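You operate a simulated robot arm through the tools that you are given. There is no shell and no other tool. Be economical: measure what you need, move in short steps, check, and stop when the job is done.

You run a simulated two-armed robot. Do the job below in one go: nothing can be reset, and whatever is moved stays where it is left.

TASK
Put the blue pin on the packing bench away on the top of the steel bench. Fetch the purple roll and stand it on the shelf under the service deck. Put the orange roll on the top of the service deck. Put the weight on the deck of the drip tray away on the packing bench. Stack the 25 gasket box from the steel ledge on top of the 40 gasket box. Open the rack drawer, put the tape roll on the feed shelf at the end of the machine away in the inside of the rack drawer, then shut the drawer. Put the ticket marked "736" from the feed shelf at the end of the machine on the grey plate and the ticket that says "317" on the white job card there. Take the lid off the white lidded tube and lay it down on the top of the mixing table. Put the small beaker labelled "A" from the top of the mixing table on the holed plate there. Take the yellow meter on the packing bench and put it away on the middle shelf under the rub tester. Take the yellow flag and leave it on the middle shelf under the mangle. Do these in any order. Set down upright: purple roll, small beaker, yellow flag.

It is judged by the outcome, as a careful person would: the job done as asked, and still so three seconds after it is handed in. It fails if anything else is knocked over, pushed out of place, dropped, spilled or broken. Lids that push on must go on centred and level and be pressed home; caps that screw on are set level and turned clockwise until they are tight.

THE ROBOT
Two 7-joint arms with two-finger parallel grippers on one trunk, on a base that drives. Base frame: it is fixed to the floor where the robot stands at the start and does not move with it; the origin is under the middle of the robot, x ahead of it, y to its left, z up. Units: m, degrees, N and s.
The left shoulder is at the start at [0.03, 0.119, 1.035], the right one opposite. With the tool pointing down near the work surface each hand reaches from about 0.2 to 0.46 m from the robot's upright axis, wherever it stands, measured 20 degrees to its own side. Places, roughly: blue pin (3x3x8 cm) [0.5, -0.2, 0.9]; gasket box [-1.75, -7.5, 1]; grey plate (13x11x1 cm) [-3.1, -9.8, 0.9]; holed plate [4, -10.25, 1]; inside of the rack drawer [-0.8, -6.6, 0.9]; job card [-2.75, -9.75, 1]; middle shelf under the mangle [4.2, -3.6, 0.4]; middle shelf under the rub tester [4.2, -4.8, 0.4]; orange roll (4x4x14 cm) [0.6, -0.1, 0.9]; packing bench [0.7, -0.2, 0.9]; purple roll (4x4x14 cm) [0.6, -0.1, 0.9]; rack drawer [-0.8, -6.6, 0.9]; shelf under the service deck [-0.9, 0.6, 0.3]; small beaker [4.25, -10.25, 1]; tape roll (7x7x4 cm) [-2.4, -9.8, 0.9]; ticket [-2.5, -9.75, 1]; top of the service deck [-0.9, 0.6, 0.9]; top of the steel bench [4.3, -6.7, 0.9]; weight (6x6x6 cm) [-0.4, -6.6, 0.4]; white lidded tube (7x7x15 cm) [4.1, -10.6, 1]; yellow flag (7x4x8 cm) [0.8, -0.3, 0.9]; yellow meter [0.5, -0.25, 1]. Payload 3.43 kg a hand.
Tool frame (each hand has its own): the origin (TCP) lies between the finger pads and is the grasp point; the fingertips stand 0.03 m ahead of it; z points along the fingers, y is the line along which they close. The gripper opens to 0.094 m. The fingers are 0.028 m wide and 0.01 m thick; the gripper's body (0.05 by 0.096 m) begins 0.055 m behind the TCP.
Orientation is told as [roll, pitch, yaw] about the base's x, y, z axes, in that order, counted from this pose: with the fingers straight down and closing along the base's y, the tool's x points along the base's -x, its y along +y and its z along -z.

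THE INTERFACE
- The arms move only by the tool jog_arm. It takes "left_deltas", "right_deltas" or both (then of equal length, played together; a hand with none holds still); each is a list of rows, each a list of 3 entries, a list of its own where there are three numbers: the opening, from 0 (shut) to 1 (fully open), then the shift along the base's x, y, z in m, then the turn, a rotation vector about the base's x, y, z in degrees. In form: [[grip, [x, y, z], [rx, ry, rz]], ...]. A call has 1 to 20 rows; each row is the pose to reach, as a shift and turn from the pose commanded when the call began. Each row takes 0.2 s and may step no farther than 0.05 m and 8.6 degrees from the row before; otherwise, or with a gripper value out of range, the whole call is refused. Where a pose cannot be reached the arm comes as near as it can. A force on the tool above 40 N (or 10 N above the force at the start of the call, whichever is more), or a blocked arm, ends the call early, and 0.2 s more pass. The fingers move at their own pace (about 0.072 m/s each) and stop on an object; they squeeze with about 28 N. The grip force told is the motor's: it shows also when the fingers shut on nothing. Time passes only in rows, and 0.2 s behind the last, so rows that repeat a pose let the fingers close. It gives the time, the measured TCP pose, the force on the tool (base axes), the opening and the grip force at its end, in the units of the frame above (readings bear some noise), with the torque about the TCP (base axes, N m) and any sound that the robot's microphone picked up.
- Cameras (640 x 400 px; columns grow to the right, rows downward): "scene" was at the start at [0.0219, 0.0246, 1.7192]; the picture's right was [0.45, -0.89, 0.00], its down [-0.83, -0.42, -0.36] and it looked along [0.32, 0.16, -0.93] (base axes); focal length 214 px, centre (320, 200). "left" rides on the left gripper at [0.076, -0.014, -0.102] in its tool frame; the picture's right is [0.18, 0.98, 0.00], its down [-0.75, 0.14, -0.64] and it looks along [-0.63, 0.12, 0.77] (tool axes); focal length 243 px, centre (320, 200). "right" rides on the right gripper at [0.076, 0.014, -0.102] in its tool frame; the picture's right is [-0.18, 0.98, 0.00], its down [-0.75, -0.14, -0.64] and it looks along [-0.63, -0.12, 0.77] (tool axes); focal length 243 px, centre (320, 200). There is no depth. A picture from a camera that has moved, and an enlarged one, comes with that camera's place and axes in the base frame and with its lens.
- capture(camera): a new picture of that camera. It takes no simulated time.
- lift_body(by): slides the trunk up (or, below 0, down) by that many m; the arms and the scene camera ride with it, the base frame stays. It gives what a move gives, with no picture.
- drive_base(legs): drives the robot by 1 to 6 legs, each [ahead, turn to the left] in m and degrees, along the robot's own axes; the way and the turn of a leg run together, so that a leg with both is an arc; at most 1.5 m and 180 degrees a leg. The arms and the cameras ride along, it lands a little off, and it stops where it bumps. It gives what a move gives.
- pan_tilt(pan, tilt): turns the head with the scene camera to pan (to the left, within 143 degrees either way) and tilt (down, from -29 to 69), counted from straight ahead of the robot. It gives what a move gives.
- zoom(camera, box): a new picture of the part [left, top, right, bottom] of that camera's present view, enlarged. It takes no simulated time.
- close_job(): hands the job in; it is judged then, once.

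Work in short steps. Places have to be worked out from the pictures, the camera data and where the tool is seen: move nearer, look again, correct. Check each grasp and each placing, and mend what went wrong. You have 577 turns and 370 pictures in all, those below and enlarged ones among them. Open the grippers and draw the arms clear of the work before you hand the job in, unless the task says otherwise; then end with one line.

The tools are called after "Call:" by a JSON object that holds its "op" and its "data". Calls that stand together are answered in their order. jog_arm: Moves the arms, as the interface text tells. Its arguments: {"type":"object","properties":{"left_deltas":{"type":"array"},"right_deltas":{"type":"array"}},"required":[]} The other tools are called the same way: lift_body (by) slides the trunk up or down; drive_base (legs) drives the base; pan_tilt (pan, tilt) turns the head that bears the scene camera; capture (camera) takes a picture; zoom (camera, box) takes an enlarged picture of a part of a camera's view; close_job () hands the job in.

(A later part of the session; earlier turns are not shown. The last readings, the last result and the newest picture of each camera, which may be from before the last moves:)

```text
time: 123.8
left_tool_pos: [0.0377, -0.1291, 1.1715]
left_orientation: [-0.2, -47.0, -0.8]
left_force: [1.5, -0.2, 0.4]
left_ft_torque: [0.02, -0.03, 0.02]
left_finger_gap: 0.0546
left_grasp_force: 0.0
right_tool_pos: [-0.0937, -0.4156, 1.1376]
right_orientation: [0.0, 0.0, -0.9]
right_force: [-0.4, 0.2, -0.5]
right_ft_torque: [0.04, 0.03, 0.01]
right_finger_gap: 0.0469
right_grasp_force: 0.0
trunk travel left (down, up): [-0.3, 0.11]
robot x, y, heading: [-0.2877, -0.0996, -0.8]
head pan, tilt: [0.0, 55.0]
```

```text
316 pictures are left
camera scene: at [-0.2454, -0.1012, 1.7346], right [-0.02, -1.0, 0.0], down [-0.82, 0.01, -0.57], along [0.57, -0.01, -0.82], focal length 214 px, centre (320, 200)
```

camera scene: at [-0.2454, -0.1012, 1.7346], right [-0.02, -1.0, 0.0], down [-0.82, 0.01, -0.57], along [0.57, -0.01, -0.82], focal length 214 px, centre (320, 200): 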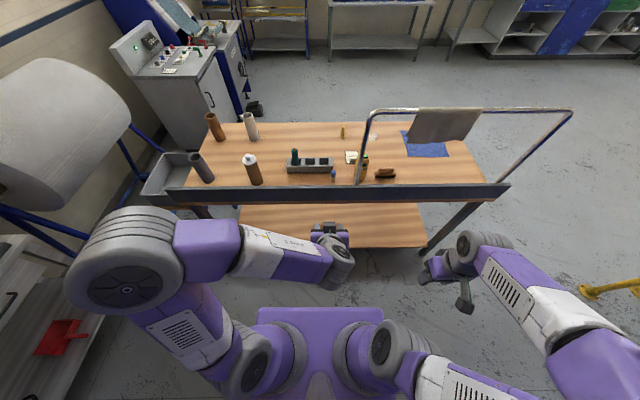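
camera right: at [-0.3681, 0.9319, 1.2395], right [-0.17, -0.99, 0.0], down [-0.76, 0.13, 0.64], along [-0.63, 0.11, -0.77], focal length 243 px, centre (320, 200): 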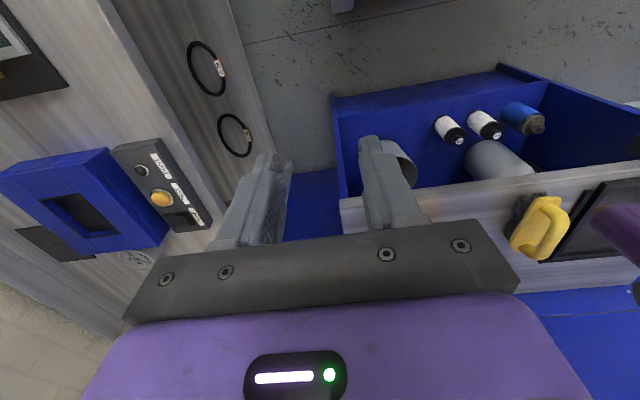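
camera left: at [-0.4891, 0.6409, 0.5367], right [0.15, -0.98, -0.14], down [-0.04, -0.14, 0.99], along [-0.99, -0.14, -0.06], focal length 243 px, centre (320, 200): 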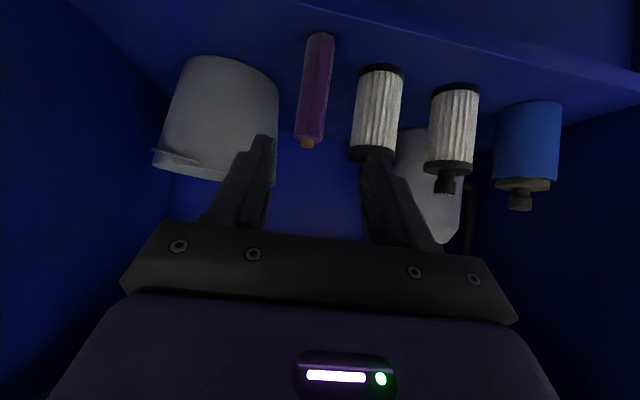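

Now forward to the bench, and look at the meter with the left hand camera.

Call:
{"op": "drive_base", "data": {"legs": [[0.36, 1]]}}

Call:
{"op": "capture", "data": {"camera": "left"}}

Call:
{"op": "zoom", "data": {"camera": "scene", "box": [290, 150, 530, 300]}}

```text
time: 126.2
left_tool_pos: [0.403, -0.129, 1.1723]
left_orientation: [-0.2, -47.0, -0.1]
left_force: [0.8, 0.0, 0.0]
left_ft_torque: [-0.03, 0.04, 0.0]
left_finger_gap: 0.0546
left_grasp_force: 0.1
right_tool_pos: [0.2758, -0.416, 1.1364]
right_orientation: [0.0, -0.1, -0.2]
right_force: [0.8, -0.7, 0.1]
right_ft_torque: [0.03, 0.0, -0.05]
right_finger_gap: 0.0471
right_grasp_force: 0.0
trunk travel left (down, up): [-0.3, 0.11]
robot x, y, heading: [0.0705, -0.1017, -0.3]
head pan, tilt: [0.0, 55.0]
```

```text
315 pictures are left
camera left: at [0.2761, -0.1423, 1.186], right [-0.12, 0.98, -0.14], down [0.05, 0.14, 0.99], along [0.99, 0.11, -0.06], focal length 243 px, centre (320, 200)
```

left: 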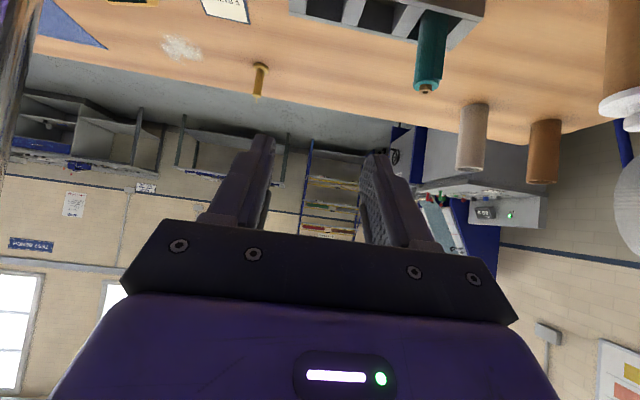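

```text
2.67 times, centred on (410, 225) of scene
camera zoom: at [0.1192, -0.1043, 1.7346], right [0.0, -1.0, 0.0], down [-0.82, 0.0, -0.57], along [0.57, 0.0, -0.82], focal length 572 px, centre (80, 133)
```

zoom: 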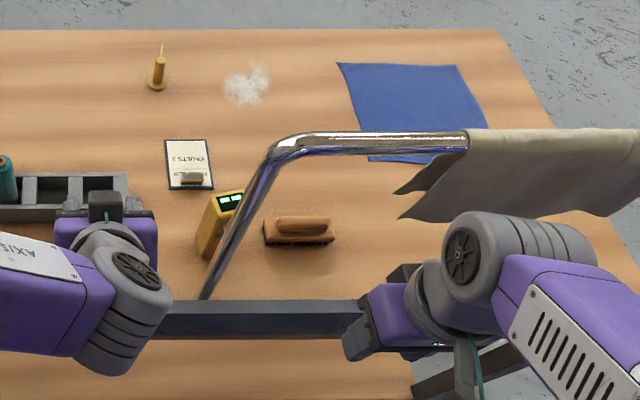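

The meter stands right behind the left post of the frame, so the right hand should reach it through the frame. I look with the right camera.

Call:
{"op": "zoom", "data": {"camera": "right", "box": [200, 60, 520, 260]}}

Call:
{"op": "zoom", "data": {"camera": "scene", "box": [350, 200, 430, 250]}}

```text
2.00 times, centred on (360, 160) of right
camera zoom: at [0.1992, -0.4017, 1.2395], right [0.19, 0.98, 0.0], down [0.75, -0.14, 0.64], along [0.63, -0.12, -0.77], focal length 485 px, centre (240, 280)
```

zoom: 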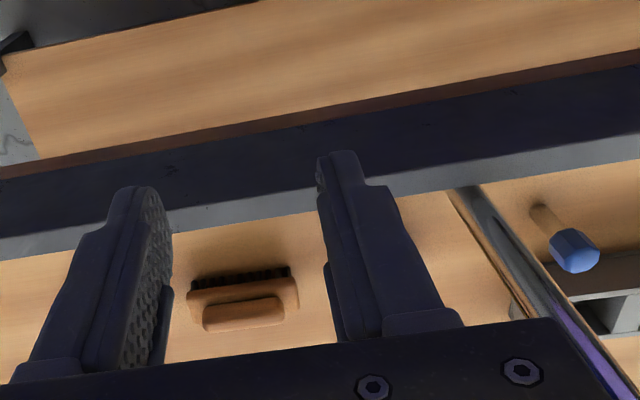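

```text
8.00 times, centred on (390, 225) of scene
camera zoom: at [0.1192, -0.1043, 1.7346], right [0.0, -1.0, 0.0], down [-0.82, 0.0, -0.57], along [0.57, 0.0, -0.82], focal length 1716 px, centre (-240, 0)
```

zoom: 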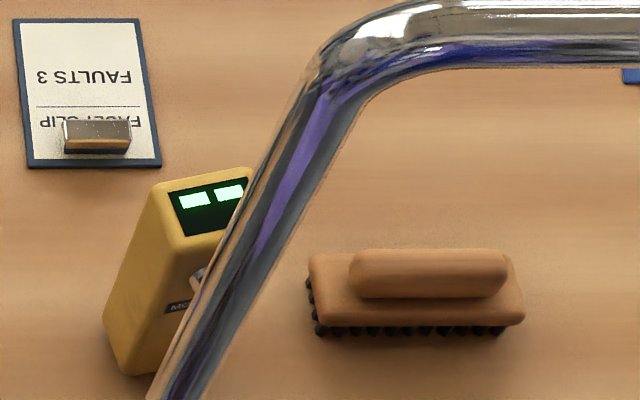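

Before grasping, I look from here at the destinations (rub tester, mangle) to choose how to hold the meter.

Call:
{"op": "pan_tilt", "data": {"pan": -47, "tilt": 12}}

Call:
{"op": "zoom", "data": {"camera": "scene", "box": [220, 130, 460, 280]}}

Call:
{"op": "capture", "data": {"camera": "scene"}}

```text
time: 127.3
left_tool_pos: [0.403, -0.1285, 1.1721]
left_orientation: [-0.2, -47.0, -0.1]
left_force: [-0.6, 0.7, -0.2]
left_ft_torque: [0.0, 0.0, -0.04]
left_finger_gap: 0.0546
left_grasp_force: 0.0
right_tool_pos: [0.2744, -0.4166, 1.1376]
right_orientation: [0.0, 0.0, -0.2]
right_force: [0.8, 0.2, 0.0]
right_ft_torque: [0.07, 0.0, 0.01]
right_finger_gap: 0.0471
right_grasp_force: 0.1
trunk travel left (down, up): [-0.3, 0.11]
robot x, y, heading: [0.0711, -0.1019, -0.2]
head pan, tilt: [-47.0, 12.0]
```

```text
2.67 times, centred on (340, 205) of scene
camera zoom: at [0.11, -0.1724, 1.7997], right [-0.73, -0.68, 0.0], down [-0.14, 0.15, -0.98], along [0.66, -0.72, -0.21], focal length 572 px, centre (267, 187)
```

zoom: 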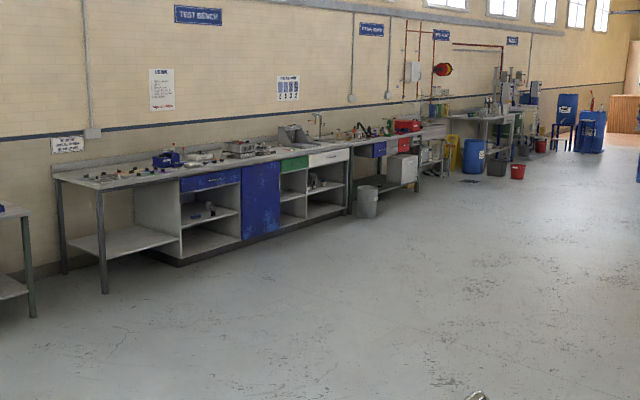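

```text
310 pictures are left
camera scene: at [0.11, -0.1724, 1.7997], right [-0.73, -0.68, 0.0], down [-0.14, 0.15, -0.98], along [0.66, -0.72, -0.21], focal length 214 px, centre (320, 200)
```

scene: 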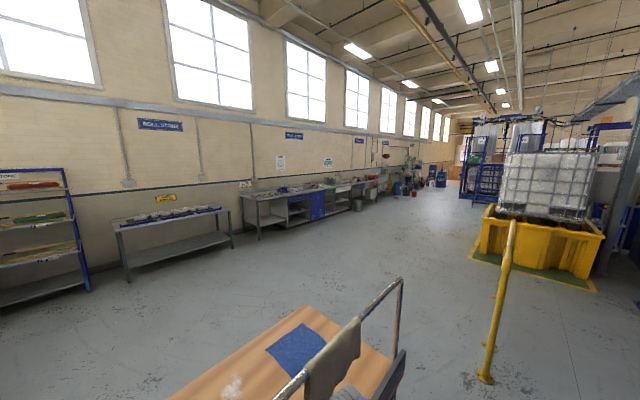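

The shelves are low openings under the test bench, so a tilted grip is right. I estimate the meter box at x 0.488–0.52, y −0.345…−0.30, z 0.85–1.01. I'll take it with the right hand through the frame, pointing +y. First back off, tuck the left hand and move to y≈−0.6.

Call:
{"op": "drive_base", "data": {"legs": [[-0.38, 0]]}}

Call:
{"op": "jog_arm", "data": {"left_deltas": [[0.58, [-0.03, 0.03, 0], [0, 0, 0]], [0.58, [-0.06, 0.06, 0], [0, 0, 0]], [0.58, [-0.09, 0.09, 0], [0, 0, 0]], [0.58, [-0.11, 0.12, 0], [0, 0, 0]], [0.58, [-0.12, 0.16, 0], [0, 0, 0]], [0.58, [-0.12, 0.2, 0], [0, 0, 0]]]}}

Call:
{"op": "drive_base", "data": {"legs": [[0, -90], [0.52, 0], [0, 90]]}}

Call:
{"op": "pan_tilt", "data": {"pan": 10, "tilt": 50}}

Call:
{"op": "capture", "data": {"camera": "scene"}}

```text
time: 129.8
left_tool_pos: [0.0202, -0.1282, 1.1714]
left_orientation: [-0.2, -46.9, 0.0]
left_force: [0.5, -0.1, -0.3]
left_ft_torque: [-0.01, 0.03, -0.02]
left_finger_gap: 0.0546
left_grasp_force: 0.0
right_tool_pos: [-0.1085, -0.4154, 1.1367]
right_orientation: [0.0, 0.0, -0.2]
right_force: [-0.8, -0.2, -0.3]
right_ft_torque: [0.04, -0.01, 0.01]
right_finger_gap: 0.0473
right_grasp_force: 0.1
trunk travel left (down, up): [-0.3, 0.11]
robot x, y, heading: [-0.3087, -0.101, -0.2]
head pan, tilt: [-47.0, 12.0]
```

```text
time: 131.2
left_tool_pos: [-0.0663, 0.0859, 1.2806]
left_orientation: [-0.6, -46.7, 0.2]
left_force: [0.3, 0.2, 0.1]
left_ft_torque: [0.0, 0.0, -0.04]
left_finger_gap: 0.0545
left_grasp_force: 0.1
left hand out of reach, approached as far as the arm can: row 1, 2, 3, 4, 5, 6
right_tool_pos: [-0.1093, -0.4127, 1.1386]
right_orientation: [-0.2, 0.0, -0.2]
right_force: [0.6, 0.4, 0.8]
right_ft_torque: [-0.01, -0.01, 0.0]
right_finger_gap: 0.0471
right_grasp_force: 0.0
trunk travel left (down, up): [-0.3, 0.11]
robot x, y, heading: [-0.3059, -0.104, -0.4]
head pan, tilt: [-47.0, 12.0]
```

```text
time: 141.8
left_tool_pos: [-0.0691, -0.426, 1.2819]
left_orientation: [-0.2, -46.8, 0.0]
left_force: [0.7, 0.2, 0.0]
left_ft_torque: [-0.03, 0.04, -0.01]
left_finger_gap: 0.0542
left_grasp_force: 0.0
right_tool_pos: [-0.1116, -0.9215, 1.1372]
right_orientation: [0.0, 0.0, -0.2]
right_force: [0.1, -0.5, 0.4]
right_ft_torque: [0.02, 0.0, 0.0]
right_finger_gap: 0.047
right_grasp_force: 0.0
trunk travel left (down, up): [-0.3, 0.11]
robot x, y, heading: [-0.3086, -0.6112, -0.1]
head pan, tilt: [-47.0, 12.0]
```

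```text
time: 143.1
left_tool_pos: [-0.0693, -0.4256, 1.2803]
left_orientation: [-0.1, -46.8, -0.1]
left_force: [0.8, -0.3, 0.2]
left_ft_torque: [0.0, 0.05, 0.02]
left_finger_gap: 0.0545
left_grasp_force: 0.1
right_tool_pos: [-0.1114, -0.9222, 1.1376]
right_orientation: [0.1, 0.0, -0.2]
right_force: [-0.5, -0.2, -0.3]
right_ft_torque: [0.03, -0.02, 0.01]
right_finger_gap: 0.047
right_grasp_force: 0.1
trunk travel left (down, up): [-0.3, 0.11]
robot x, y, heading: [-0.3094, -0.6109, -0.1]
head pan, tilt: [10.0, 50.0]
```

```text
309 pictures are left
camera scene: at [-0.2639, -0.5973, 1.7412], right [0.17, -0.99, 0.0], down [-0.75, -0.13, -0.64], along [0.63, 0.11, -0.77], focal length 214 px, centre (320, 200)
```

scene: 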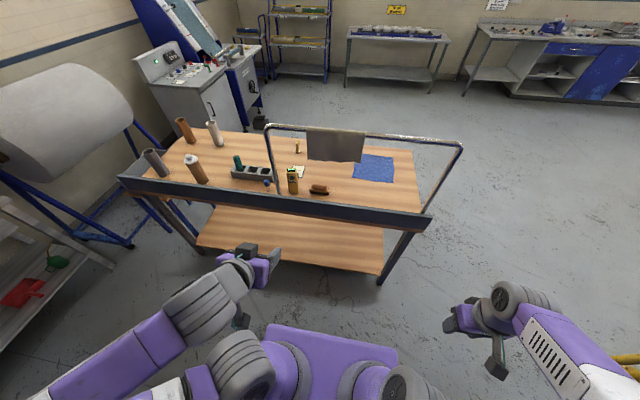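

Good overview: the cloth hangs at y −0.44…−0.65 down to z≈1.2, so my forearm must pass below that. I lower the trunk 0.2 m and orient the right hand (yaw 90°, 45° tilt) out here.

Call:
{"op": "lift_body", "data": {"by": -0.2}}

Call:
{"op": "jog_arm", "data": {"right_deltas": [[0.75, [0.01, 0.013, 0.01], [2.93, -2.93, 7.08]], [0.75, [0.02, 0.026, 0.02], [5.87, -5.87, 14.15]], [0.75, [0.03, 0.04, 0.03], [8.8, -8.8, 21.2]], [0.75, [0.04, 0.053, 0.04], [11.7, -11.7, 28.3]], [0.75, [0.05, 0.066, 0.05], [14.7, -14.7, 35.4]], [0.75, [0.06, 0.08, 0.06], [17.6, -17.6, 42.45]], [0.75, [0.07, 0.093, 0.07], [20.5, -20.5, 49.5]], [0.75, [0.08, 0.106, 0.08], [23.5, -23.5, 56.6]], [0.75, [0.09, 0.12, 0.08], [26.4, -26.4, 63.7]], [0.75, [0.1, 0.133, 0.08], [29.3, -29.3, 70.8]], [0.75, [0.1, 0.146, 0.08], [32.3, -32.3, 77.8]], [0.75, [0.1, 0.16, 0.08], [35.2, -35.2, 84.9]]]}}

Call:
{"op": "capture", "data": {"camera": "scene"}}

```text
time: 145.2
left_tool_pos: [-0.0684, -0.4249, 1.0811]
left_orientation: [-0.2, -46.8, -0.1]
left_force: [0.6, 0.5, 0.0]
left_ft_torque: [0.0, -0.02, 0.03]
left_finger_gap: 0.0548
left_grasp_force: 0.0
right_tool_pos: [-0.1122, -0.922, 0.9377]
right_orientation: [-0.1, 0.0, -0.2]
right_force: [-0.8, 0.5, 1.1]
right_ft_torque: [0.02, 0.02, -0.03]
right_finger_gap: 0.0469
right_grasp_force: 0.1
trunk travel left (down, up): [-0.1, 0.31]
robot x, y, heading: [-0.3143, -0.6054, -0.1]
head pan, tilt: [10.0, 50.0]
```

```text
time: 147.8
left_tool_pos: [-0.0674, -0.4254, 1.0816]
left_orientation: [-0.2, -46.8, 0.0]
left_force: [0.4, -1.4, 0.0]
left_ft_torque: [-0.02, 0.03, -0.01]
left_finger_gap: 0.0543
left_grasp_force: 0.0
right_tool_pos: [-0.0126, -0.7635, 1.0178]
right_orientation: [0.2, -45.1, 89.9]
right_force: [-0.2, 0.7, 0.8]
right_ft_torque: [0.01, -0.01, 0.0]
right_finger_gap: 0.0706
right_grasp_force: 0.0
trunk travel left (down, up): [-0.1, 0.31]
robot x, y, heading: [-0.3088, -0.613, -0.2]
head pan, tilt: [10.0, 50.0]
```

```text
308 pictures are left
camera scene: at [-0.2635, -0.597, 1.5411], right [0.17, -0.99, 0.0], down [-0.76, -0.13, -0.64], along [0.63, 0.11, -0.77], focal length 214 px, centre (320, 200)
```

scene: 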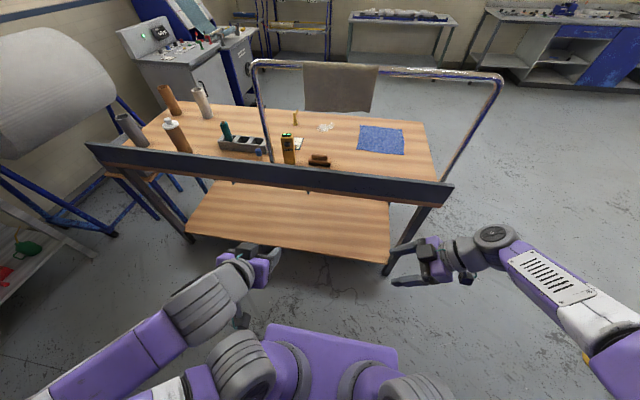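

The wrist pose works. I drive in on a slight S-curve to about (0.07, −0.54).

Call:
{"op": "drive_base", "data": {"legs": [[0.19, 20], [0.19, -20]]}}

Call:
{"op": "capture", "data": {"camera": "scene"}}

Call:
{"op": "capture", "data": {"camera": "right"}}

```text
time: 150.6
left_tool_pos: [0.3091, -0.3635, 1.0811]
left_orientation: [-0.2, -46.8, -0.4]
left_force: [0.2, 0.8, -0.6]
left_ft_torque: [0.0, 0.02, 0.02]
left_finger_gap: 0.0546
left_grasp_force: 0.2
right_tool_pos: [0.363, -0.7012, 1.0162]
right_orientation: [0.3, -44.9, 89.2]
right_force: [0.3, -0.2, -0.4]
right_ft_torque: [-0.03, 0.01, -0.01]
right_finger_gap: 0.0705
right_grasp_force: 0.1
trunk travel left (down, up): [-0.1, 0.31]
robot x, y, heading: [0.0641, -0.5446, -0.6]
head pan, tilt: [10.0, 50.0]
```

```text
307 pictures are left
camera scene: at [0.1134, -0.5344, 1.5411], right [0.16, -0.99, 0.0], down [-0.76, -0.13, -0.64], along [0.63, 0.11, -0.77], focal length 214 px, centre (320, 200)
```

scene: 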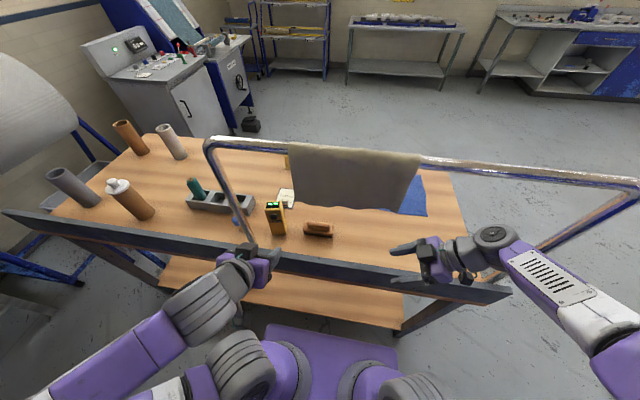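

```text
306 pictures are left
camera right: at [0.3489, -0.8279, 1.0354], right [-0.98, 0.14, 0.13], down [0.14, 0.08, 0.99], along [0.13, 0.99, -0.1], focal length 243 px, centre (320, 200)
```

right: 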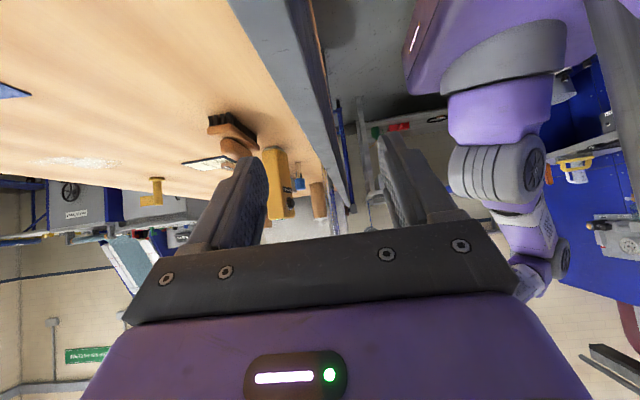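

I move the right hand in over the bench (x≈0.504), then toward the meter, staying below the cloth.

Call:
{"op": "jog_arm", "data": {"right_deltas": [[0.75, [0.035, 0.01, 0.0], [0, 0, 0]], [0.75, [0.07, 0.03, 0.0], [0, 0, 0]], [0.75, [0.105, 0.06, 0.0], [0, 0, 0]], [0.75, [0.13, 0.1, 0.0], [0, 0, 0]], [0.75, [0.14, 0.145, 0.0], [0, 0, 0]], [0.75, [0.141, 0.19, 0.0], [0, 0, 0]], [0.75, [0.141, 0.23, 0.0], [0, 0, 0]]]}}

Call:
{"op": "capture", "data": {"camera": "right"}}

Call:
{"op": "zoom", "data": {"camera": "scene", "box": [180, 120, 520, 330]}}

```text
time: 152.2
left_tool_pos: [0.3084, -0.3638, 1.0815]
left_orientation: [-0.2, -46.9, -0.4]
left_force: [0.8, 0.5, 0.2]
left_ft_torque: [-0.01, 0.0, -0.02]
left_finger_gap: 0.0544
left_grasp_force: 0.0
right_tool_pos: [0.503, -0.4702, 1.0171]
right_orientation: [0.1, -45.0, 89.3]
right_force: [-0.3, -0.7, 0.1]
right_ft_torque: [0.01, 0.02, 0.0]
right_finger_gap: 0.0705
right_grasp_force: 0.0
trunk travel left (down, up): [-0.1, 0.31]
robot x, y, heading: [0.0624, -0.546, -0.5]
head pan, tilt: [10.0, 50.0]
```

```text
305 pictures are left
camera right: at [0.4891, -0.5974, 1.0349], right [-0.98, 0.14, 0.13], down [0.14, 0.08, 0.99], along [0.13, 0.99, -0.1], focal length 243 px, centre (320, 200)
```

right: 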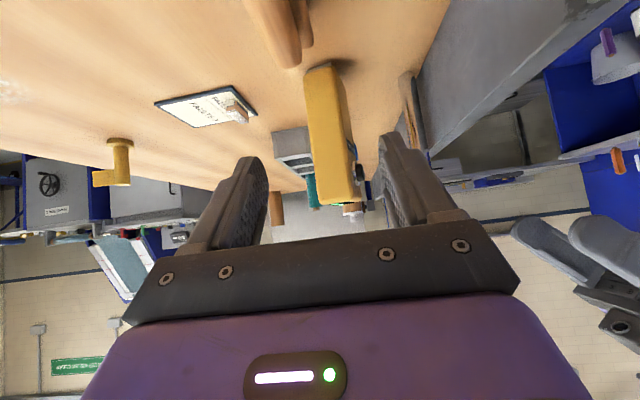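

```text
1.88 times, centred on (350, 225) of scene
camera zoom: at [0.1125, -0.5336, 1.5411], right [0.16, -0.99, 0.0], down [-0.76, -0.13, -0.64], along [0.63, 0.1, -0.77], focal length 404 px, centre (264, 153)
```

zoom: 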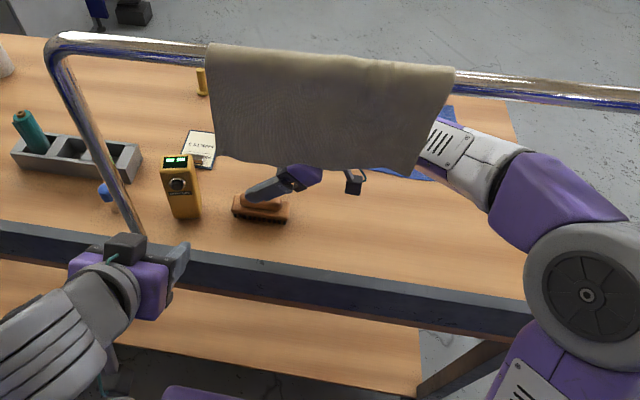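

The meter is centred at x≈0.505 as expected; the flag is also visible beyond. I advance along the tool axis around the meter.

Call:
{"op": "jog_arm", "data": {"right_deltas": [[0.75, [0.002, 0.04, 0], [0, 0, 0]], [0.75, [0.002, 0.08, 0], [0, 0, 0]], [0.75, [0.002, 0.1, -0.02], [0, 0, 0]], [0.75, [0.002, 0.122, -0.042], [0, 0, 0]], [0.75, [0.002, 0.145, -0.062], [0, 0, 0]]]}}

Call:
{"op": "capture", "data": {"camera": "right"}}

Call:
{"op": "zoom", "data": {"camera": "scene", "box": [180, 120, 520, 330]}}

```text
time: 153.3
left_tool_pos: [0.309, -0.3625, 1.0809]
left_orientation: [-0.2, -46.9, -0.3]
left_force: [0.4, 0.6, 0.3]
left_ft_torque: [-0.02, 0.0, 0.03]
left_finger_gap: 0.0545
left_grasp_force: 0.1
right_tool_pos: [0.5059, -0.3257, 0.9548]
right_orientation: [0.2, -45.0, 89.3]
right_force: [0.9, -0.2, 0.0]
right_ft_torque: [0.03, 0.0, 0.06]
right_finger_gap: 0.0707
right_grasp_force: 0.0
trunk travel left (down, up): [-0.1, 0.31]
robot x, y, heading: [0.066, -0.5459, -0.4]
head pan, tilt: [10.0, 50.0]
```

```text
303 pictures are left
camera right: at [0.4915, -0.4525, 0.9732], right [-0.98, 0.14, 0.13], down [0.14, 0.08, 0.99], along [0.13, 0.99, -0.1], focal length 243 px, centre (320, 200)
```

right: 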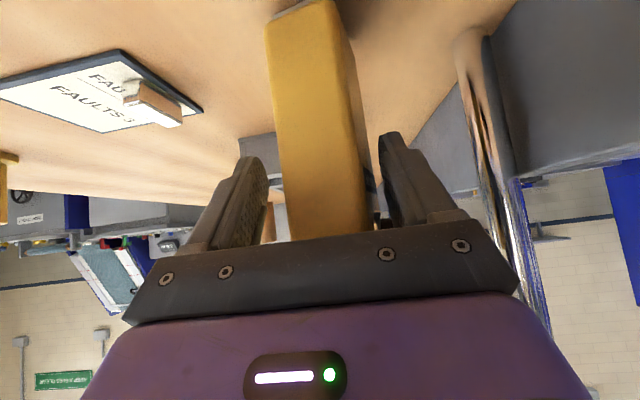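

```text
1.88 times, centred on (350, 225) of scene
camera zoom: at [0.1126, -0.5338, 1.5411], right [0.16, -0.99, 0.0], down [-0.76, -0.13, -0.64], along [0.63, 0.1, -0.77], focal length 404 px, centre (264, 153)
```

zoom: 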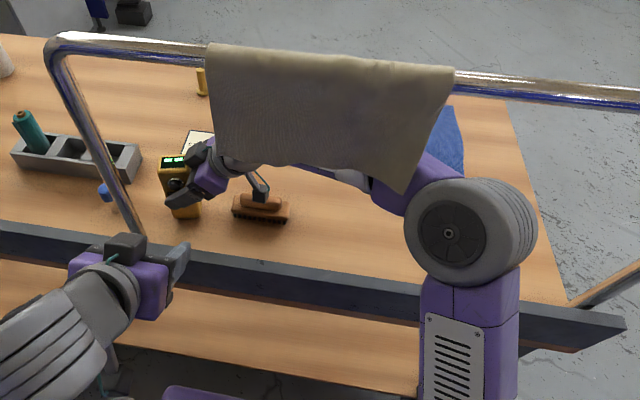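

Meter is between the pads. Close, lift 6.5 cm, and check the grip.

Call:
{"op": "jog_arm", "data": {"right_deltas": [[0.3, [0, 0, 0], [0, 0, 0]], [0, [0, 0, 0], [0, 0, 0]], [0, [0, 0, 0], [0, 0, 0]], [0, [0, 0, 0.02], [0, 0, 0]], [0, [0, 0, 0.045], [0, 0, 0]], [0, [0, 0, 0.067], [0, 0, 0]]]}}

Call:
{"op": "capture", "data": {"camera": "right"}}

Call:
{"op": "zoom", "data": {"camera": "scene", "box": [180, 120, 520, 330]}}

```text
time: 154.8
left_tool_pos: [0.3096, -0.3637, 1.0809]
left_orientation: [-0.3, -46.8, -0.5]
left_force: [0.3, 0.7, 0.6]
left_ft_torque: [0.0, -0.01, 0.0]
left_finger_gap: 0.0545
left_grasp_force: 0.0
right_tool_pos: [0.5059, -0.3273, 1.023]
right_orientation: [0.1, -45.0, 89.4]
right_force: [-0.3, 1.1, -1.5]
right_ft_torque: [0.0, 0.0, 0.01]
right_finger_gap: 0.0439
right_grasp_force: 27.8
trunk travel left (down, up): [-0.1, 0.31]
robot x, y, heading: [0.066, -0.5442, -0.6]
head pan, tilt: [10.0, 50.0]
```

```text
301 pictures are left
camera right: at [0.4913, -0.4532, 1.0409], right [-0.98, 0.14, 0.13], down [0.14, 0.08, 0.99], along [0.13, 0.99, -0.1], focal length 243 px, centre (320, 200)
```

right: 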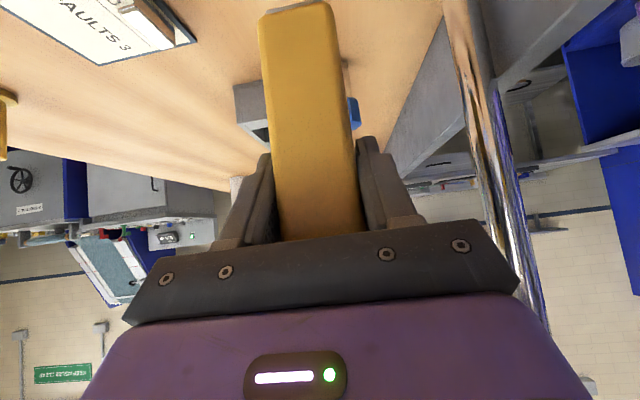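

```text
1.88 times, centred on (350, 225) of scene
camera zoom: at [0.1121, -0.5341, 1.5411], right [0.16, -0.99, 0.0], down [-0.76, -0.13, -0.64], along [0.63, 0.11, -0.77], focal length 404 px, centre (264, 153)
```

zoom: 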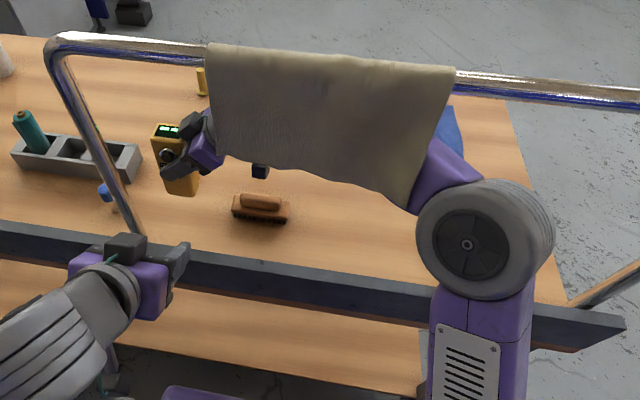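

Meter is held (4.4 cm). I retrace the path out of the frame.

Call:
{"op": "jog_arm", "data": {"right_deltas": [[0, [0, -0.045, 0.004], [0, 0, 0]], [0, [0, -0.09, 0.004], [0, 0, 0]], [0, [0, -0.135, 0.004], [0, 0, 0]], [0, [-0.002, -0.18, 0.004], [0, 0, 0]], [0, [-0.01, -0.225, 0.0], [0, 0, 0]], [0, [-0.025, -0.265, 0.0], [0, 0, 0]], [0, [-0.05, -0.3, 0.0], [0, 0, 0]], [0, [-0.085, -0.33, 0.0], [0, 0, 0]], [0, [-0.12, -0.355, 0.0], [0, 0, 0]], [0, [-0.155, -0.37, 0.0], [0, 0, 0]]]}}

Call:
{"op": "capture", "data": {"camera": "scene"}}

```text
time: 156.9
left_tool_pos: [0.3109, -0.3633, 1.0804]
left_orientation: [-0.2, -46.8, -0.4]
left_force: [-0.5, 0.0, -0.5]
left_ft_torque: [0.0, 0.0, 0.02]
left_finger_gap: 0.0546
left_grasp_force: 0.0
right_tool_pos: [0.3891, -0.6885, 1.0251]
right_orientation: [-3.2, -44.9, 90.6]
right_force: [24.5, 4.7, -6.8]
right_ft_torque: [0.36, -1.61, 0.13]
right_finger_gap: 0.0482
right_grasp_force: 28.1
trunk travel left (down, up): [-0.1, 0.31]
robot x, y, heading: [0.0623, -0.5462, -0.5]
head pan, tilt: [10.0, 50.0]
stopped in row 10 (right hand): the force on the tool passed its limit at 58 N (the readings are from after the stop); the commanded pose is now the measured one
```

```text
299 pictures are left
camera scene: at [0.1152, -0.534, 1.541], right [0.17, -0.99, 0.0], down [-0.76, -0.13, -0.64], along [0.63, 0.11, -0.77], focal length 214 px, centre (320, 200)
```

scene: 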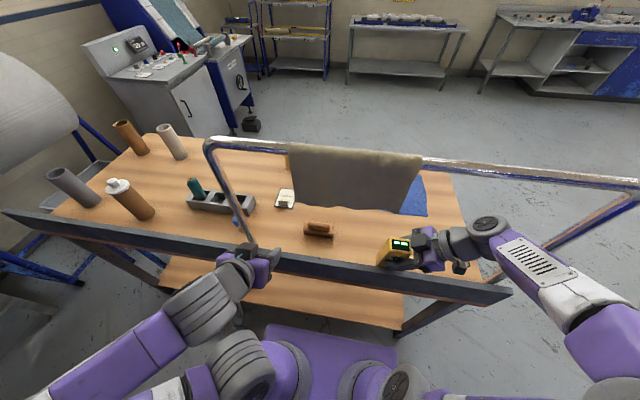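

The front rail is an upstand and the meter touched it. I move back inward, raise well, and look.

Call:
{"op": "jog_arm", "data": {"right_deltas": [[0, [0.03, -0.01, 0.0], [0, 0, 0]], [0, [0.04, -0.03, 0.03], [0, 0, 0]], [0, [0.04, -0.05, 0.07], [0, 0, 0]], [0, [0.04, -0.06, 0.11], [0, 0, 0]]]}}

Call:
{"op": "capture", "data": {"camera": "right"}}

Call:
{"op": "zoom", "data": {"camera": "scene", "box": [320, 120, 640, 320]}}

```text
time: 157.9
left_tool_pos: [0.3063, -0.3618, 1.0803]
left_orientation: [-0.3, -47.0, -0.3]
left_force: [0.4, -0.6, 0.4]
left_ft_torque: [-0.02, 0.01, 0.04]
left_finger_gap: 0.0544
left_grasp_force: 0.1
right_tool_pos: [0.419, -0.7442, 1.1239]
right_orientation: [0.6, -45.3, 88.9]
right_force: [0.8, 0.6, -1.3]
right_ft_torque: [0.01, 0.0, 0.01]
right_finger_gap: 0.0442
right_grasp_force: 28.6
trunk travel left (down, up): [-0.1, 0.31]
robot x, y, heading: [0.0633, -0.5456, -0.5]
head pan, tilt: [10.0, 50.0]
```

```text
298 pictures are left
camera right: at [0.4035, -0.8708, 1.1419], right [-0.98, 0.14, 0.14], down [0.15, 0.07, 0.99], along [0.13, 0.99, -0.09], focal length 243 px, centre (320, 200)
```

right: 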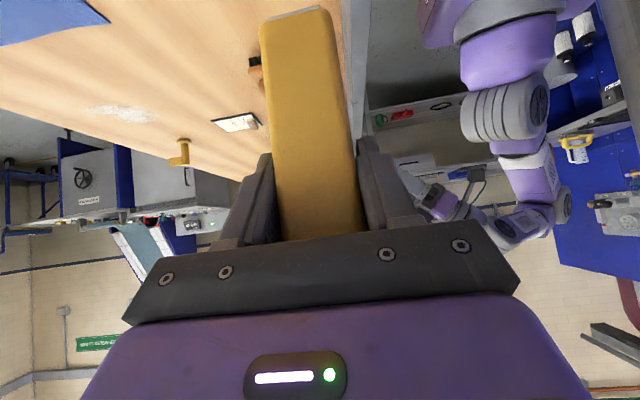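

```text
2.00 times, centred on (480, 220) of scene
camera zoom: at [0.1092, -0.5324, 1.5389], right [0.16, -0.99, 0.0], down [-0.75, -0.13, -0.64], along [0.64, 0.11, -0.77], focal length 429 px, centre (0, 160)
```

zoom: 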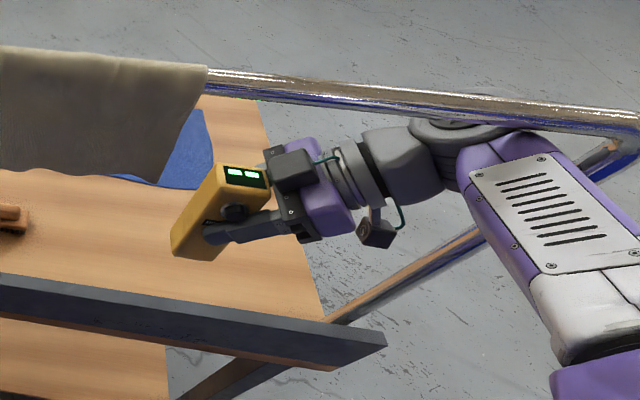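

Grip intact. I lower 2 cm (to stay under the top bar, above the rail) and back the base out.

Call:
{"op": "jog_arm", "data": {"right_deltas": [[0, [0, 0, -0.022], [0, 0, 0]]]}}

Call:
{"op": "drive_base", "data": {"legs": [[-0.15, 0]]}}

Call:
{"op": "capture", "data": {"camera": "scene"}}

```text
time: 158.3
left_tool_pos: [0.3087, -0.3647, 1.0829]
left_orientation: [-0.1, -46.9, -0.4]
left_force: [-0.5, -0.5, 0.1]
left_ft_torque: [0.0, 0.02, 0.02]
left_finger_gap: 0.0545
left_grasp_force: 0.0
right_tool_pos: [0.4241, -0.7493, 1.1171]
right_orientation: [-2.9, -44.9, 90.7]
right_force: [-0.1, 0.4, -1.1]
right_ft_torque: [-0.02, -0.03, 0.0]
right_finger_gap: 0.0438
right_grasp_force: 28.2
trunk travel left (down, up): [-0.1, 0.31]
robot x, y, heading: [0.0612, -0.5451, -0.5]
head pan, tilt: [10.0, 50.0]
```

```text
time: 159.7
left_tool_pos: [0.1584, -0.3623, 1.0818]
left_orientation: [-0.3, -46.9, -0.6]
left_force: [-0.2, -0.4, 1.7]
left_ft_torque: [-0.01, -0.04, -0.02]
left_finger_gap: 0.0547
left_grasp_force: 0.0
right_tool_pos: [0.2711, -0.747, 1.1142]
right_orientation: [-2.5, -45.1, 90.3]
right_force: [-0.2, 0.5, -1.5]
right_ft_torque: [-0.03, -0.01, -0.03]
right_finger_gap: 0.0439
right_grasp_force: 27.9
trunk travel left (down, up): [-0.1, 0.31]
robot x, y, heading: [-0.0867, -0.5453, -0.7]
head pan, tilt: [10.0, 50.0]
```

```text
296 pictures are left
camera scene: at [-0.0393, -0.5326, 1.5412], right [0.16, -0.99, 0.0], down [-0.76, -0.12, -0.64], along [0.63, 0.1, -0.77], focal length 214 px, centre (320, 200)
```

scene: 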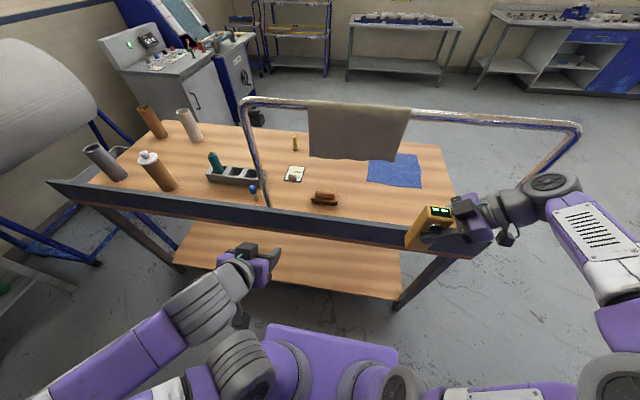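

Out of the frame. I back off a bit more, turn the right hand forward (keeping the meter upright), raise the trunk, and look at the way out to the south-east.

Call:
{"op": "drive_base", "data": {"legs": [[-0.25, 0]]}}

Call:
{"op": "jog_arm", "data": {"right_deltas": [[0, [0, 0, 0], [0, 0, -8]], [0, [0, 0.005, 0], [0, 0, -16]], [0, [0, 0.01, 0], [0, 0, -24]], [0, [0, 0.015, 0], [0, 0, -32]], [0, [0, 0.02, 0], [0, 0, -40]], [0, [0, 0.025, 0], [0, 0, -48]], [0, [0, 0.03, 0], [0, 0, -56]], [0, [0, 0.035, 0], [0, 0, -64]], [0, [0, 0.04, 0], [0, 0, -72]], [0, [0, 0.045, 0], [0, 0, -80]], [0, [0, 0.05, 0], [0, 0, -88]]]}}

Call:
{"op": "lift_body", "data": {"by": 0.3}}

Call:
{"op": "pan_tilt", "data": {"pan": -70, "tilt": 35}}

Call:
{"op": "capture", "data": {"camera": "scene"}}

```text
time: 161.5
left_tool_pos: [-0.09, -0.3597, 1.082]
left_orientation: [-0.2, -46.7, -0.4]
left_force: [-0.8, 0.3, -0.5]
left_ft_torque: [0.01, 0.0, -0.02]
left_finger_gap: 0.0548
left_grasp_force: 0.0
right_tool_pos: [0.0257, -0.7443, 1.1138]
right_orientation: [-2.4, -45.0, 90.3]
right_force: [-0.3, 0.2, -1.3]
right_ft_torque: [-0.03, -0.03, 0.0]
right_finger_gap: 0.0442
right_grasp_force: 27.9
trunk travel left (down, up): [-0.1, 0.31]
robot x, y, heading: [-0.3341, -0.5399, -0.7]
head pan, tilt: [10.0, 50.0]
```

```text
time: 163.9
left_tool_pos: [-0.0883, -0.3584, 1.0804]
left_orientation: [-0.3, -46.8, -0.4]
left_force: [0.2, -1.0, 0.1]
left_ft_torque: [0.02, -0.01, -0.01]
left_finger_gap: 0.0542
left_grasp_force: 0.0
right_tool_pos: [0.0261, -0.693, 1.1143]
right_orientation: [-2.5, -45.0, 2.1]
right_force: [-0.8, 0.1, -1.4]
right_ft_torque: [-0.01, 0.01, 0.01]
right_finger_gap: 0.0442
right_grasp_force: 27.9
trunk travel left (down, up): [-0.1, 0.31]
robot x, y, heading: [-0.3333, -0.5437, -0.8]
head pan, tilt: [10.0, 50.0]
```

```text
time: 166.9
left_tool_pos: [-0.089, -0.3596, 1.3816]
left_orientation: [-0.1, -46.9, -0.5]
left_force: [-0.2, 0.8, -0.7]
left_ft_torque: [0.0, -0.03, -0.01]
left_finger_gap: 0.0544
left_grasp_force: 0.0
right_tool_pos: [0.0248, -0.6945, 1.4141]
right_orientation: [-2.4, -44.9, 2.3]
right_force: [-0.5, -0.2, -1.5]
right_ft_torque: [-0.02, 0.0, -0.01]
right_finger_gap: 0.044
right_grasp_force: 28.1
trunk travel left (down, up): [-0.4, 0.01]
robot x, y, heading: [-0.3339, -0.5414, -0.7]
head pan, tilt: [10.0, 50.0]
```

```text
time: 168.4
left_tool_pos: [-0.0883, -0.3584, 1.3808]
left_orientation: [-0.2, -46.8, -0.4]
left_force: [-0.7, 0.4, 0.2]
left_ft_torque: [0.01, 0.0, 0.0]
left_finger_gap: 0.0547
left_grasp_force: 0.0
right_tool_pos: [0.0252, -0.6945, 1.414]
right_orientation: [-2.4, -45.1, 2.2]
right_force: [0.5, 0.5, -1.8]
right_ft_torque: [0.0, 0.03, 0.0]
right_finger_gap: 0.0441
right_grasp_force: 27.9
trunk travel left (down, up): [-0.4, 0.01]
robot x, y, heading: [-0.3315, -0.5413, -0.5]
head pan, tilt: [-70.0, 35.0]
```

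```text
295 pictures are left
camera scene: at [-0.3313, -0.6254, 1.8629], right [-0.94, -0.33, 0.0], down [-0.19, 0.54, -0.82], along [0.27, -0.77, -0.57], focal length 214 px, centre (320, 200)
```

scene: 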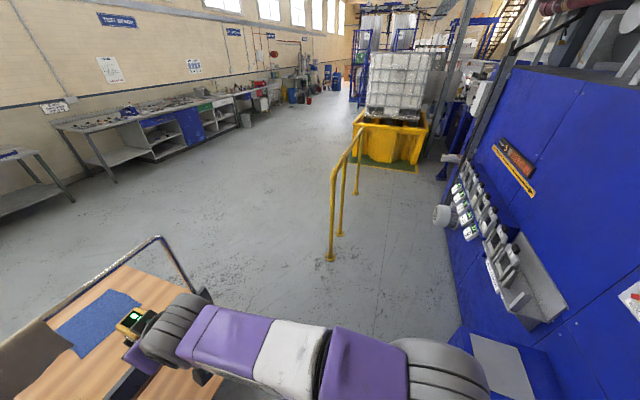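

The barrier starts at (0.07, −2.1), top ≈1.09, and my elbows are now above it. I drive south, through the gap, then south-east.

Call:
{"op": "drive_base", "data": {"legs": [[0, -89.5], [0.91, 0], [0, 69], [0.84, 0], [0, -27], [1.3, 0]]}}

Call:
{"op": "pan_tilt", "data": {"pan": 10, "tilt": 20}}

Call:
{"op": "capture", "data": {"camera": "scene"}}

```text
time: 191.4
left_tool_pos: [1.6954, -2.6678, 1.3813]
left_orientation: [-0.2, -46.8, -44.4]
left_force: [0.2, 0.0, -0.2]
left_ft_torque: [-0.03, -0.02, 0.01]
left_finger_gap: 0.0545
left_grasp_force: 0.1
right_tool_pos: [1.5437, -2.9874, 1.4134]
right_orientation: [-2.4, -44.9, -41.6]
right_force: [0.1, 0.8, -2.3]
right_ft_torque: [0.01, 0.0, -0.02]
right_finger_gap: 0.0441
right_grasp_force: 28.0
trunk travel left (down, up): [-0.4, 0.01]
robot x, y, heading: [1.3918, -2.6329, -44.9]
head pan, tilt: [-70.0, 35.0]
```

```text
time: 193.0
left_tool_pos: [1.6956, -2.6686, 1.3814]
left_orientation: [-0.2, -46.8, -44.4]
left_force: [0.0, -0.1, 0.4]
left_ft_torque: [0.0, 0.01, 0.0]
left_finger_gap: 0.0545
left_grasp_force: 0.1
right_tool_pos: [1.545, -2.988, 1.4132]
right_orientation: [-2.4, -44.8, -41.7]
right_force: [-0.9, 0.5, -2.1]
right_ft_torque: [-0.01, 0.01, 0.02]
right_finger_gap: 0.0441
right_grasp_force: 28.1
trunk travel left (down, up): [-0.4, 0.01]
robot x, y, heading: [1.3906, -2.6322, -44.5]
head pan, tilt: [10.0, 20.0]
```

```text
294 pictures are left
camera scene: at [1.4498, -2.6626, 1.8867], right [-0.57, -0.82, 0.0], down [-0.28, 0.19, -0.94], along [0.77, -0.53, -0.34], focal length 214 px, centre (320, 200)
```

scene: 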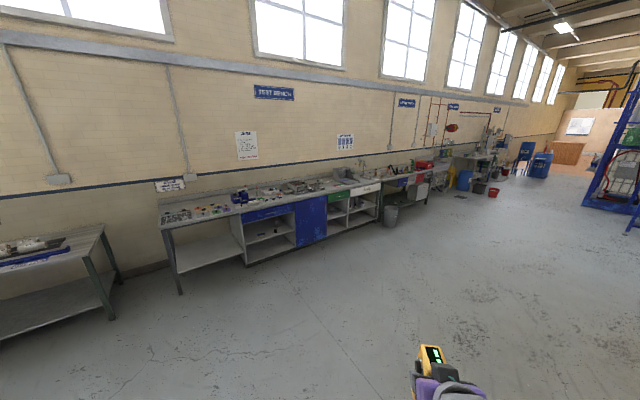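

I zoom in on the test bench to identify the machines and shelves.

Call:
{"op": "zoom", "data": {"camera": "scene", "box": [220, 160, 420, 285]}}

```text
3.20 times, centred on (320, 222) of scene
camera zoom: at [1.4498, -2.6626, 1.8867], right [-0.57, -0.82, 0.0], down [-0.28, 0.19, -0.94], along [0.77, -0.53, -0.34], focal length 686 px, centre (320, 128)
```

zoom: 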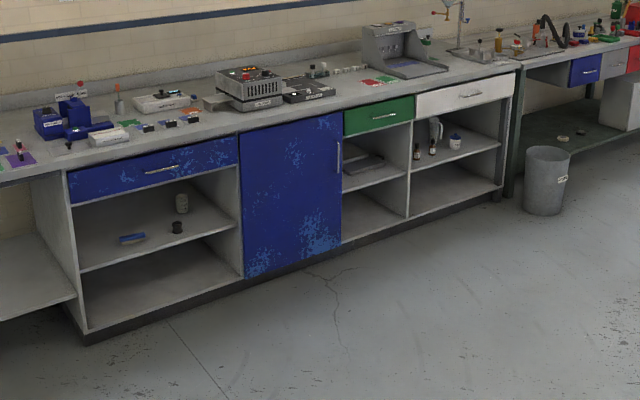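

Target: the compartment under the green drawer (y −4.5…−5.0, shelf front x≈3.95). I drive to about (3.2, −4.75) and face it.

Call:
{"op": "drive_base", "data": {"legs": [[0, -5], [1.4, 0], [1.35, 0], [0, 49.5]]}}

Call:
{"op": "pan_tilt", "data": {"pan": 0, "tilt": 45}}

Call:
{"op": "capture", "data": {"camera": "scene"}}

```text
time: 208.8
left_tool_pos: [3.3799, -4.4771, 1.3822]
left_orientation: [-0.2, -46.7, 2.4]
left_force: [-0.2, 1.1, -0.5]
left_ft_torque: [0.02, 0.0, 0.0]
left_finger_gap: 0.0545
left_grasp_force: 0.1
right_tool_pos: [3.5103, -4.8048, 1.414]
right_orientation: [-2.4, -45.0, 5.2]
right_force: [0.7, -0.4, -1.6]
right_ft_torque: [-0.02, 0.01, 0.02]
right_finger_gap: 0.044
right_grasp_force: 27.5
trunk travel left (down, up): [-0.4, 0.01]
robot x, y, heading: [3.1468, -4.67, 2.4]
head pan, tilt: [10.0, 20.0]
```

```text
time: 209.7
left_tool_pos: [3.3803, -4.4769, 1.3809]
left_orientation: [-0.2, -46.8, 2.4]
left_force: [0.0, 0.0, 0.3]
left_ft_torque: [0.02, 0.02, 0.0]
left_finger_gap: 0.0543
left_grasp_force: 0.0
right_tool_pos: [3.5097, -4.8062, 1.415]
right_orientation: [-2.5, -44.9, 5.2]
right_force: [0.4, -0.3, -1.5]
right_ft_torque: [0.01, 0.04, 0.03]
right_finger_gap: 0.0441
right_grasp_force: 28.2
trunk travel left (down, up): [-0.4, 0.01]
robot x, y, heading: [3.1444, -4.6728, 2.2]
head pan, tilt: [0.0, 45.0]
```

```text
292 pictures are left
camera scene: at [3.1977, -4.6701, 1.8481], right [0.04, -1.0, 0.0], down [-0.71, -0.03, -0.71], along [0.71, 0.03, -0.71], focal length 214 px, centre (320, 200)
```

scene: 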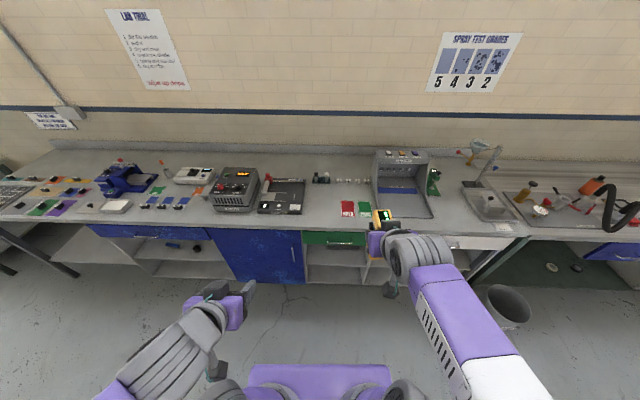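

I'm square to the compartment. Lower the trunk fully, then lower and extend the right arm with the meter.

Call:
{"op": "lift_body", "data": {"by": -0.4}}

Call:
{"op": "jog_arm", "data": {"right_deltas": [[0, [0.03, 0.0, -0.03], [0, 0, 0]], [0, [0.06, 0.0, -0.06], [0, 0, 0]], [0, [0.09, 0.0, -0.09], [0, 0, 0]], [0, [0.12, 0.0, -0.12], [0, 0, 0]], [0, [0.15, 0.0, -0.15], [0, 0, 0]], [0, [0.18, 0.0, -0.18], [0, 0, 0]], [0, [0.19, 0.0, -0.22], [0, 0, 0]], [0, [0.19, 0.0, -0.26], [0, 0, 0]], [0, [0.19, 0.0, -0.3], [0, 0, 0]], [0, [0.19, 0.0, -0.34], [0, 0, 0]], [0, [0.19, 0.0, -0.38], [0, 0, 0]], [0, [0.19, 0.0, -0.42], [0, 0, 0]], [0, [0.19, 0.0, -0.45], [0, 0, 0]]]}}

Call:
{"op": "capture", "data": {"camera": "right"}}

Call:
{"op": "capture", "data": {"camera": "scene"}}

```text
time: 213.5
left_tool_pos: [3.3792, -4.4772, 0.9825]
left_orientation: [-0.2, -46.9, 2.4]
left_force: [0.5, 0.1, 0.4]
left_ft_torque: [0.01, -0.01, 0.01]
left_finger_gap: 0.0542
left_grasp_force: 0.0
right_tool_pos: [3.5101, -4.8047, 1.0139]
right_orientation: [-2.3, -45.0, 5.3]
right_force: [-0.6, 1.0, -1.9]
right_ft_torque: [0.01, 0.04, -0.01]
right_finger_gap: 0.0438
right_grasp_force: 28.1
trunk travel left (down, up): [0.0, 0.41]
robot x, y, heading: [3.142, -4.6714, 2.0]
head pan, tilt: [0.0, 45.0]
```

```text
time: 216.3
left_tool_pos: [3.3802, -4.4757, 0.9821]
left_orientation: [-0.3, -46.8, 2.5]
left_force: [0.0, 1.6, -0.4]
left_ft_torque: [0.01, -0.03, 0.0]
left_finger_gap: 0.0545
left_grasp_force: 0.1
right_tool_pos: [3.6765, -4.7773, 0.6124]
right_orientation: [-2.3, -45.0, 5.2]
right_force: [0.1, -0.3, -1.3]
right_ft_torque: [0.0, -0.03, 0.02]
right_finger_gap: 0.0437
right_grasp_force: 27.9
right hand out of reach, approached as far as the arm can: row 11, 12, 13
trunk travel left (down, up): [0.0, 0.41]
robot x, y, heading: [3.1448, -4.6666, 2.2]
head pan, tilt: [0.0, 45.0]
```

```text
291 pictures are left
camera right: at [3.5501, -4.7699, 0.6309], right [0.07, 0.99, 0.1], down [0.09, -0.11, 0.99], along [0.99, -0.06, -0.09], focal length 243 px, centre (320, 200)
```

right: 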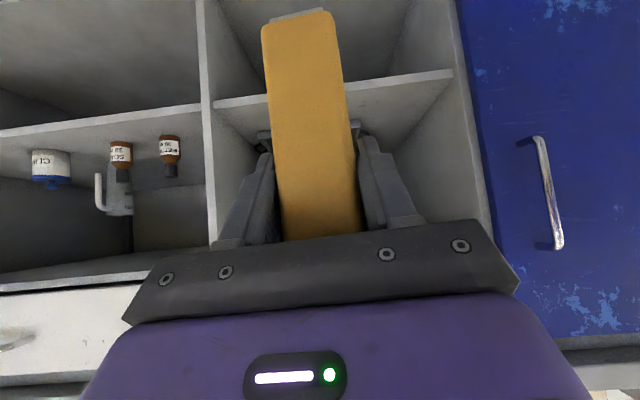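

```text
290 pictures are left
camera scene: at [3.1977, -4.6701, 1.4481], right [0.04, -1.0, 0.0], down [-0.71, -0.03, -0.71], along [0.71, 0.03, -0.71], focal length 214 px, centre (320, 200)
```

scene: 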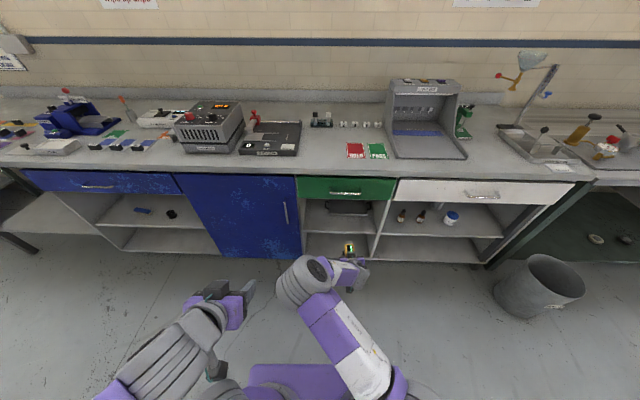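

Shelf surface computes to z≈0.405, so I need TCP ≈0.53 to enter. I try lowering while moving a bit outward.

Call:
{"op": "jog_arm", "data": {"right_deltas": [[0, [0.015, -0.02, -0.01], [0, 0, 0]], [0, [0.03, -0.04, -0.03], [0, 0, 0]], [0, [0.045, -0.06, -0.05], [0, 0, 0]], [0, [0.05, -0.06, -0.075], [0, 0, 0]]]}}

```text
time: 217.3
left_tool_pos: [3.3795, -4.4777, 0.9815]
left_orientation: [-0.2, -46.7, 2.5]
left_force: [0.0, 0.2, -0.9]
left_ft_torque: [0.01, 0.02, -0.02]
left_finger_gap: 0.0545
left_grasp_force: 0.0
right_tool_pos: [3.68, -4.7827, 0.6186]
right_orientation: [-2.4, -44.9, 5.2]
right_force: [-0.4, 0.0, -0.4]
right_ft_torque: [0.03, -0.01, -0.02]
right_finger_gap: 0.0441
right_grasp_force: 27.9
right hand out of reach, approached as far as the arm can: row 1, 2, 3, 4
trunk travel left (down, up): [0.0, 0.41]
robot x, y, heading: [3.1434, -4.6741, 2.3]
head pan, tilt: [0.0, 45.0]
```

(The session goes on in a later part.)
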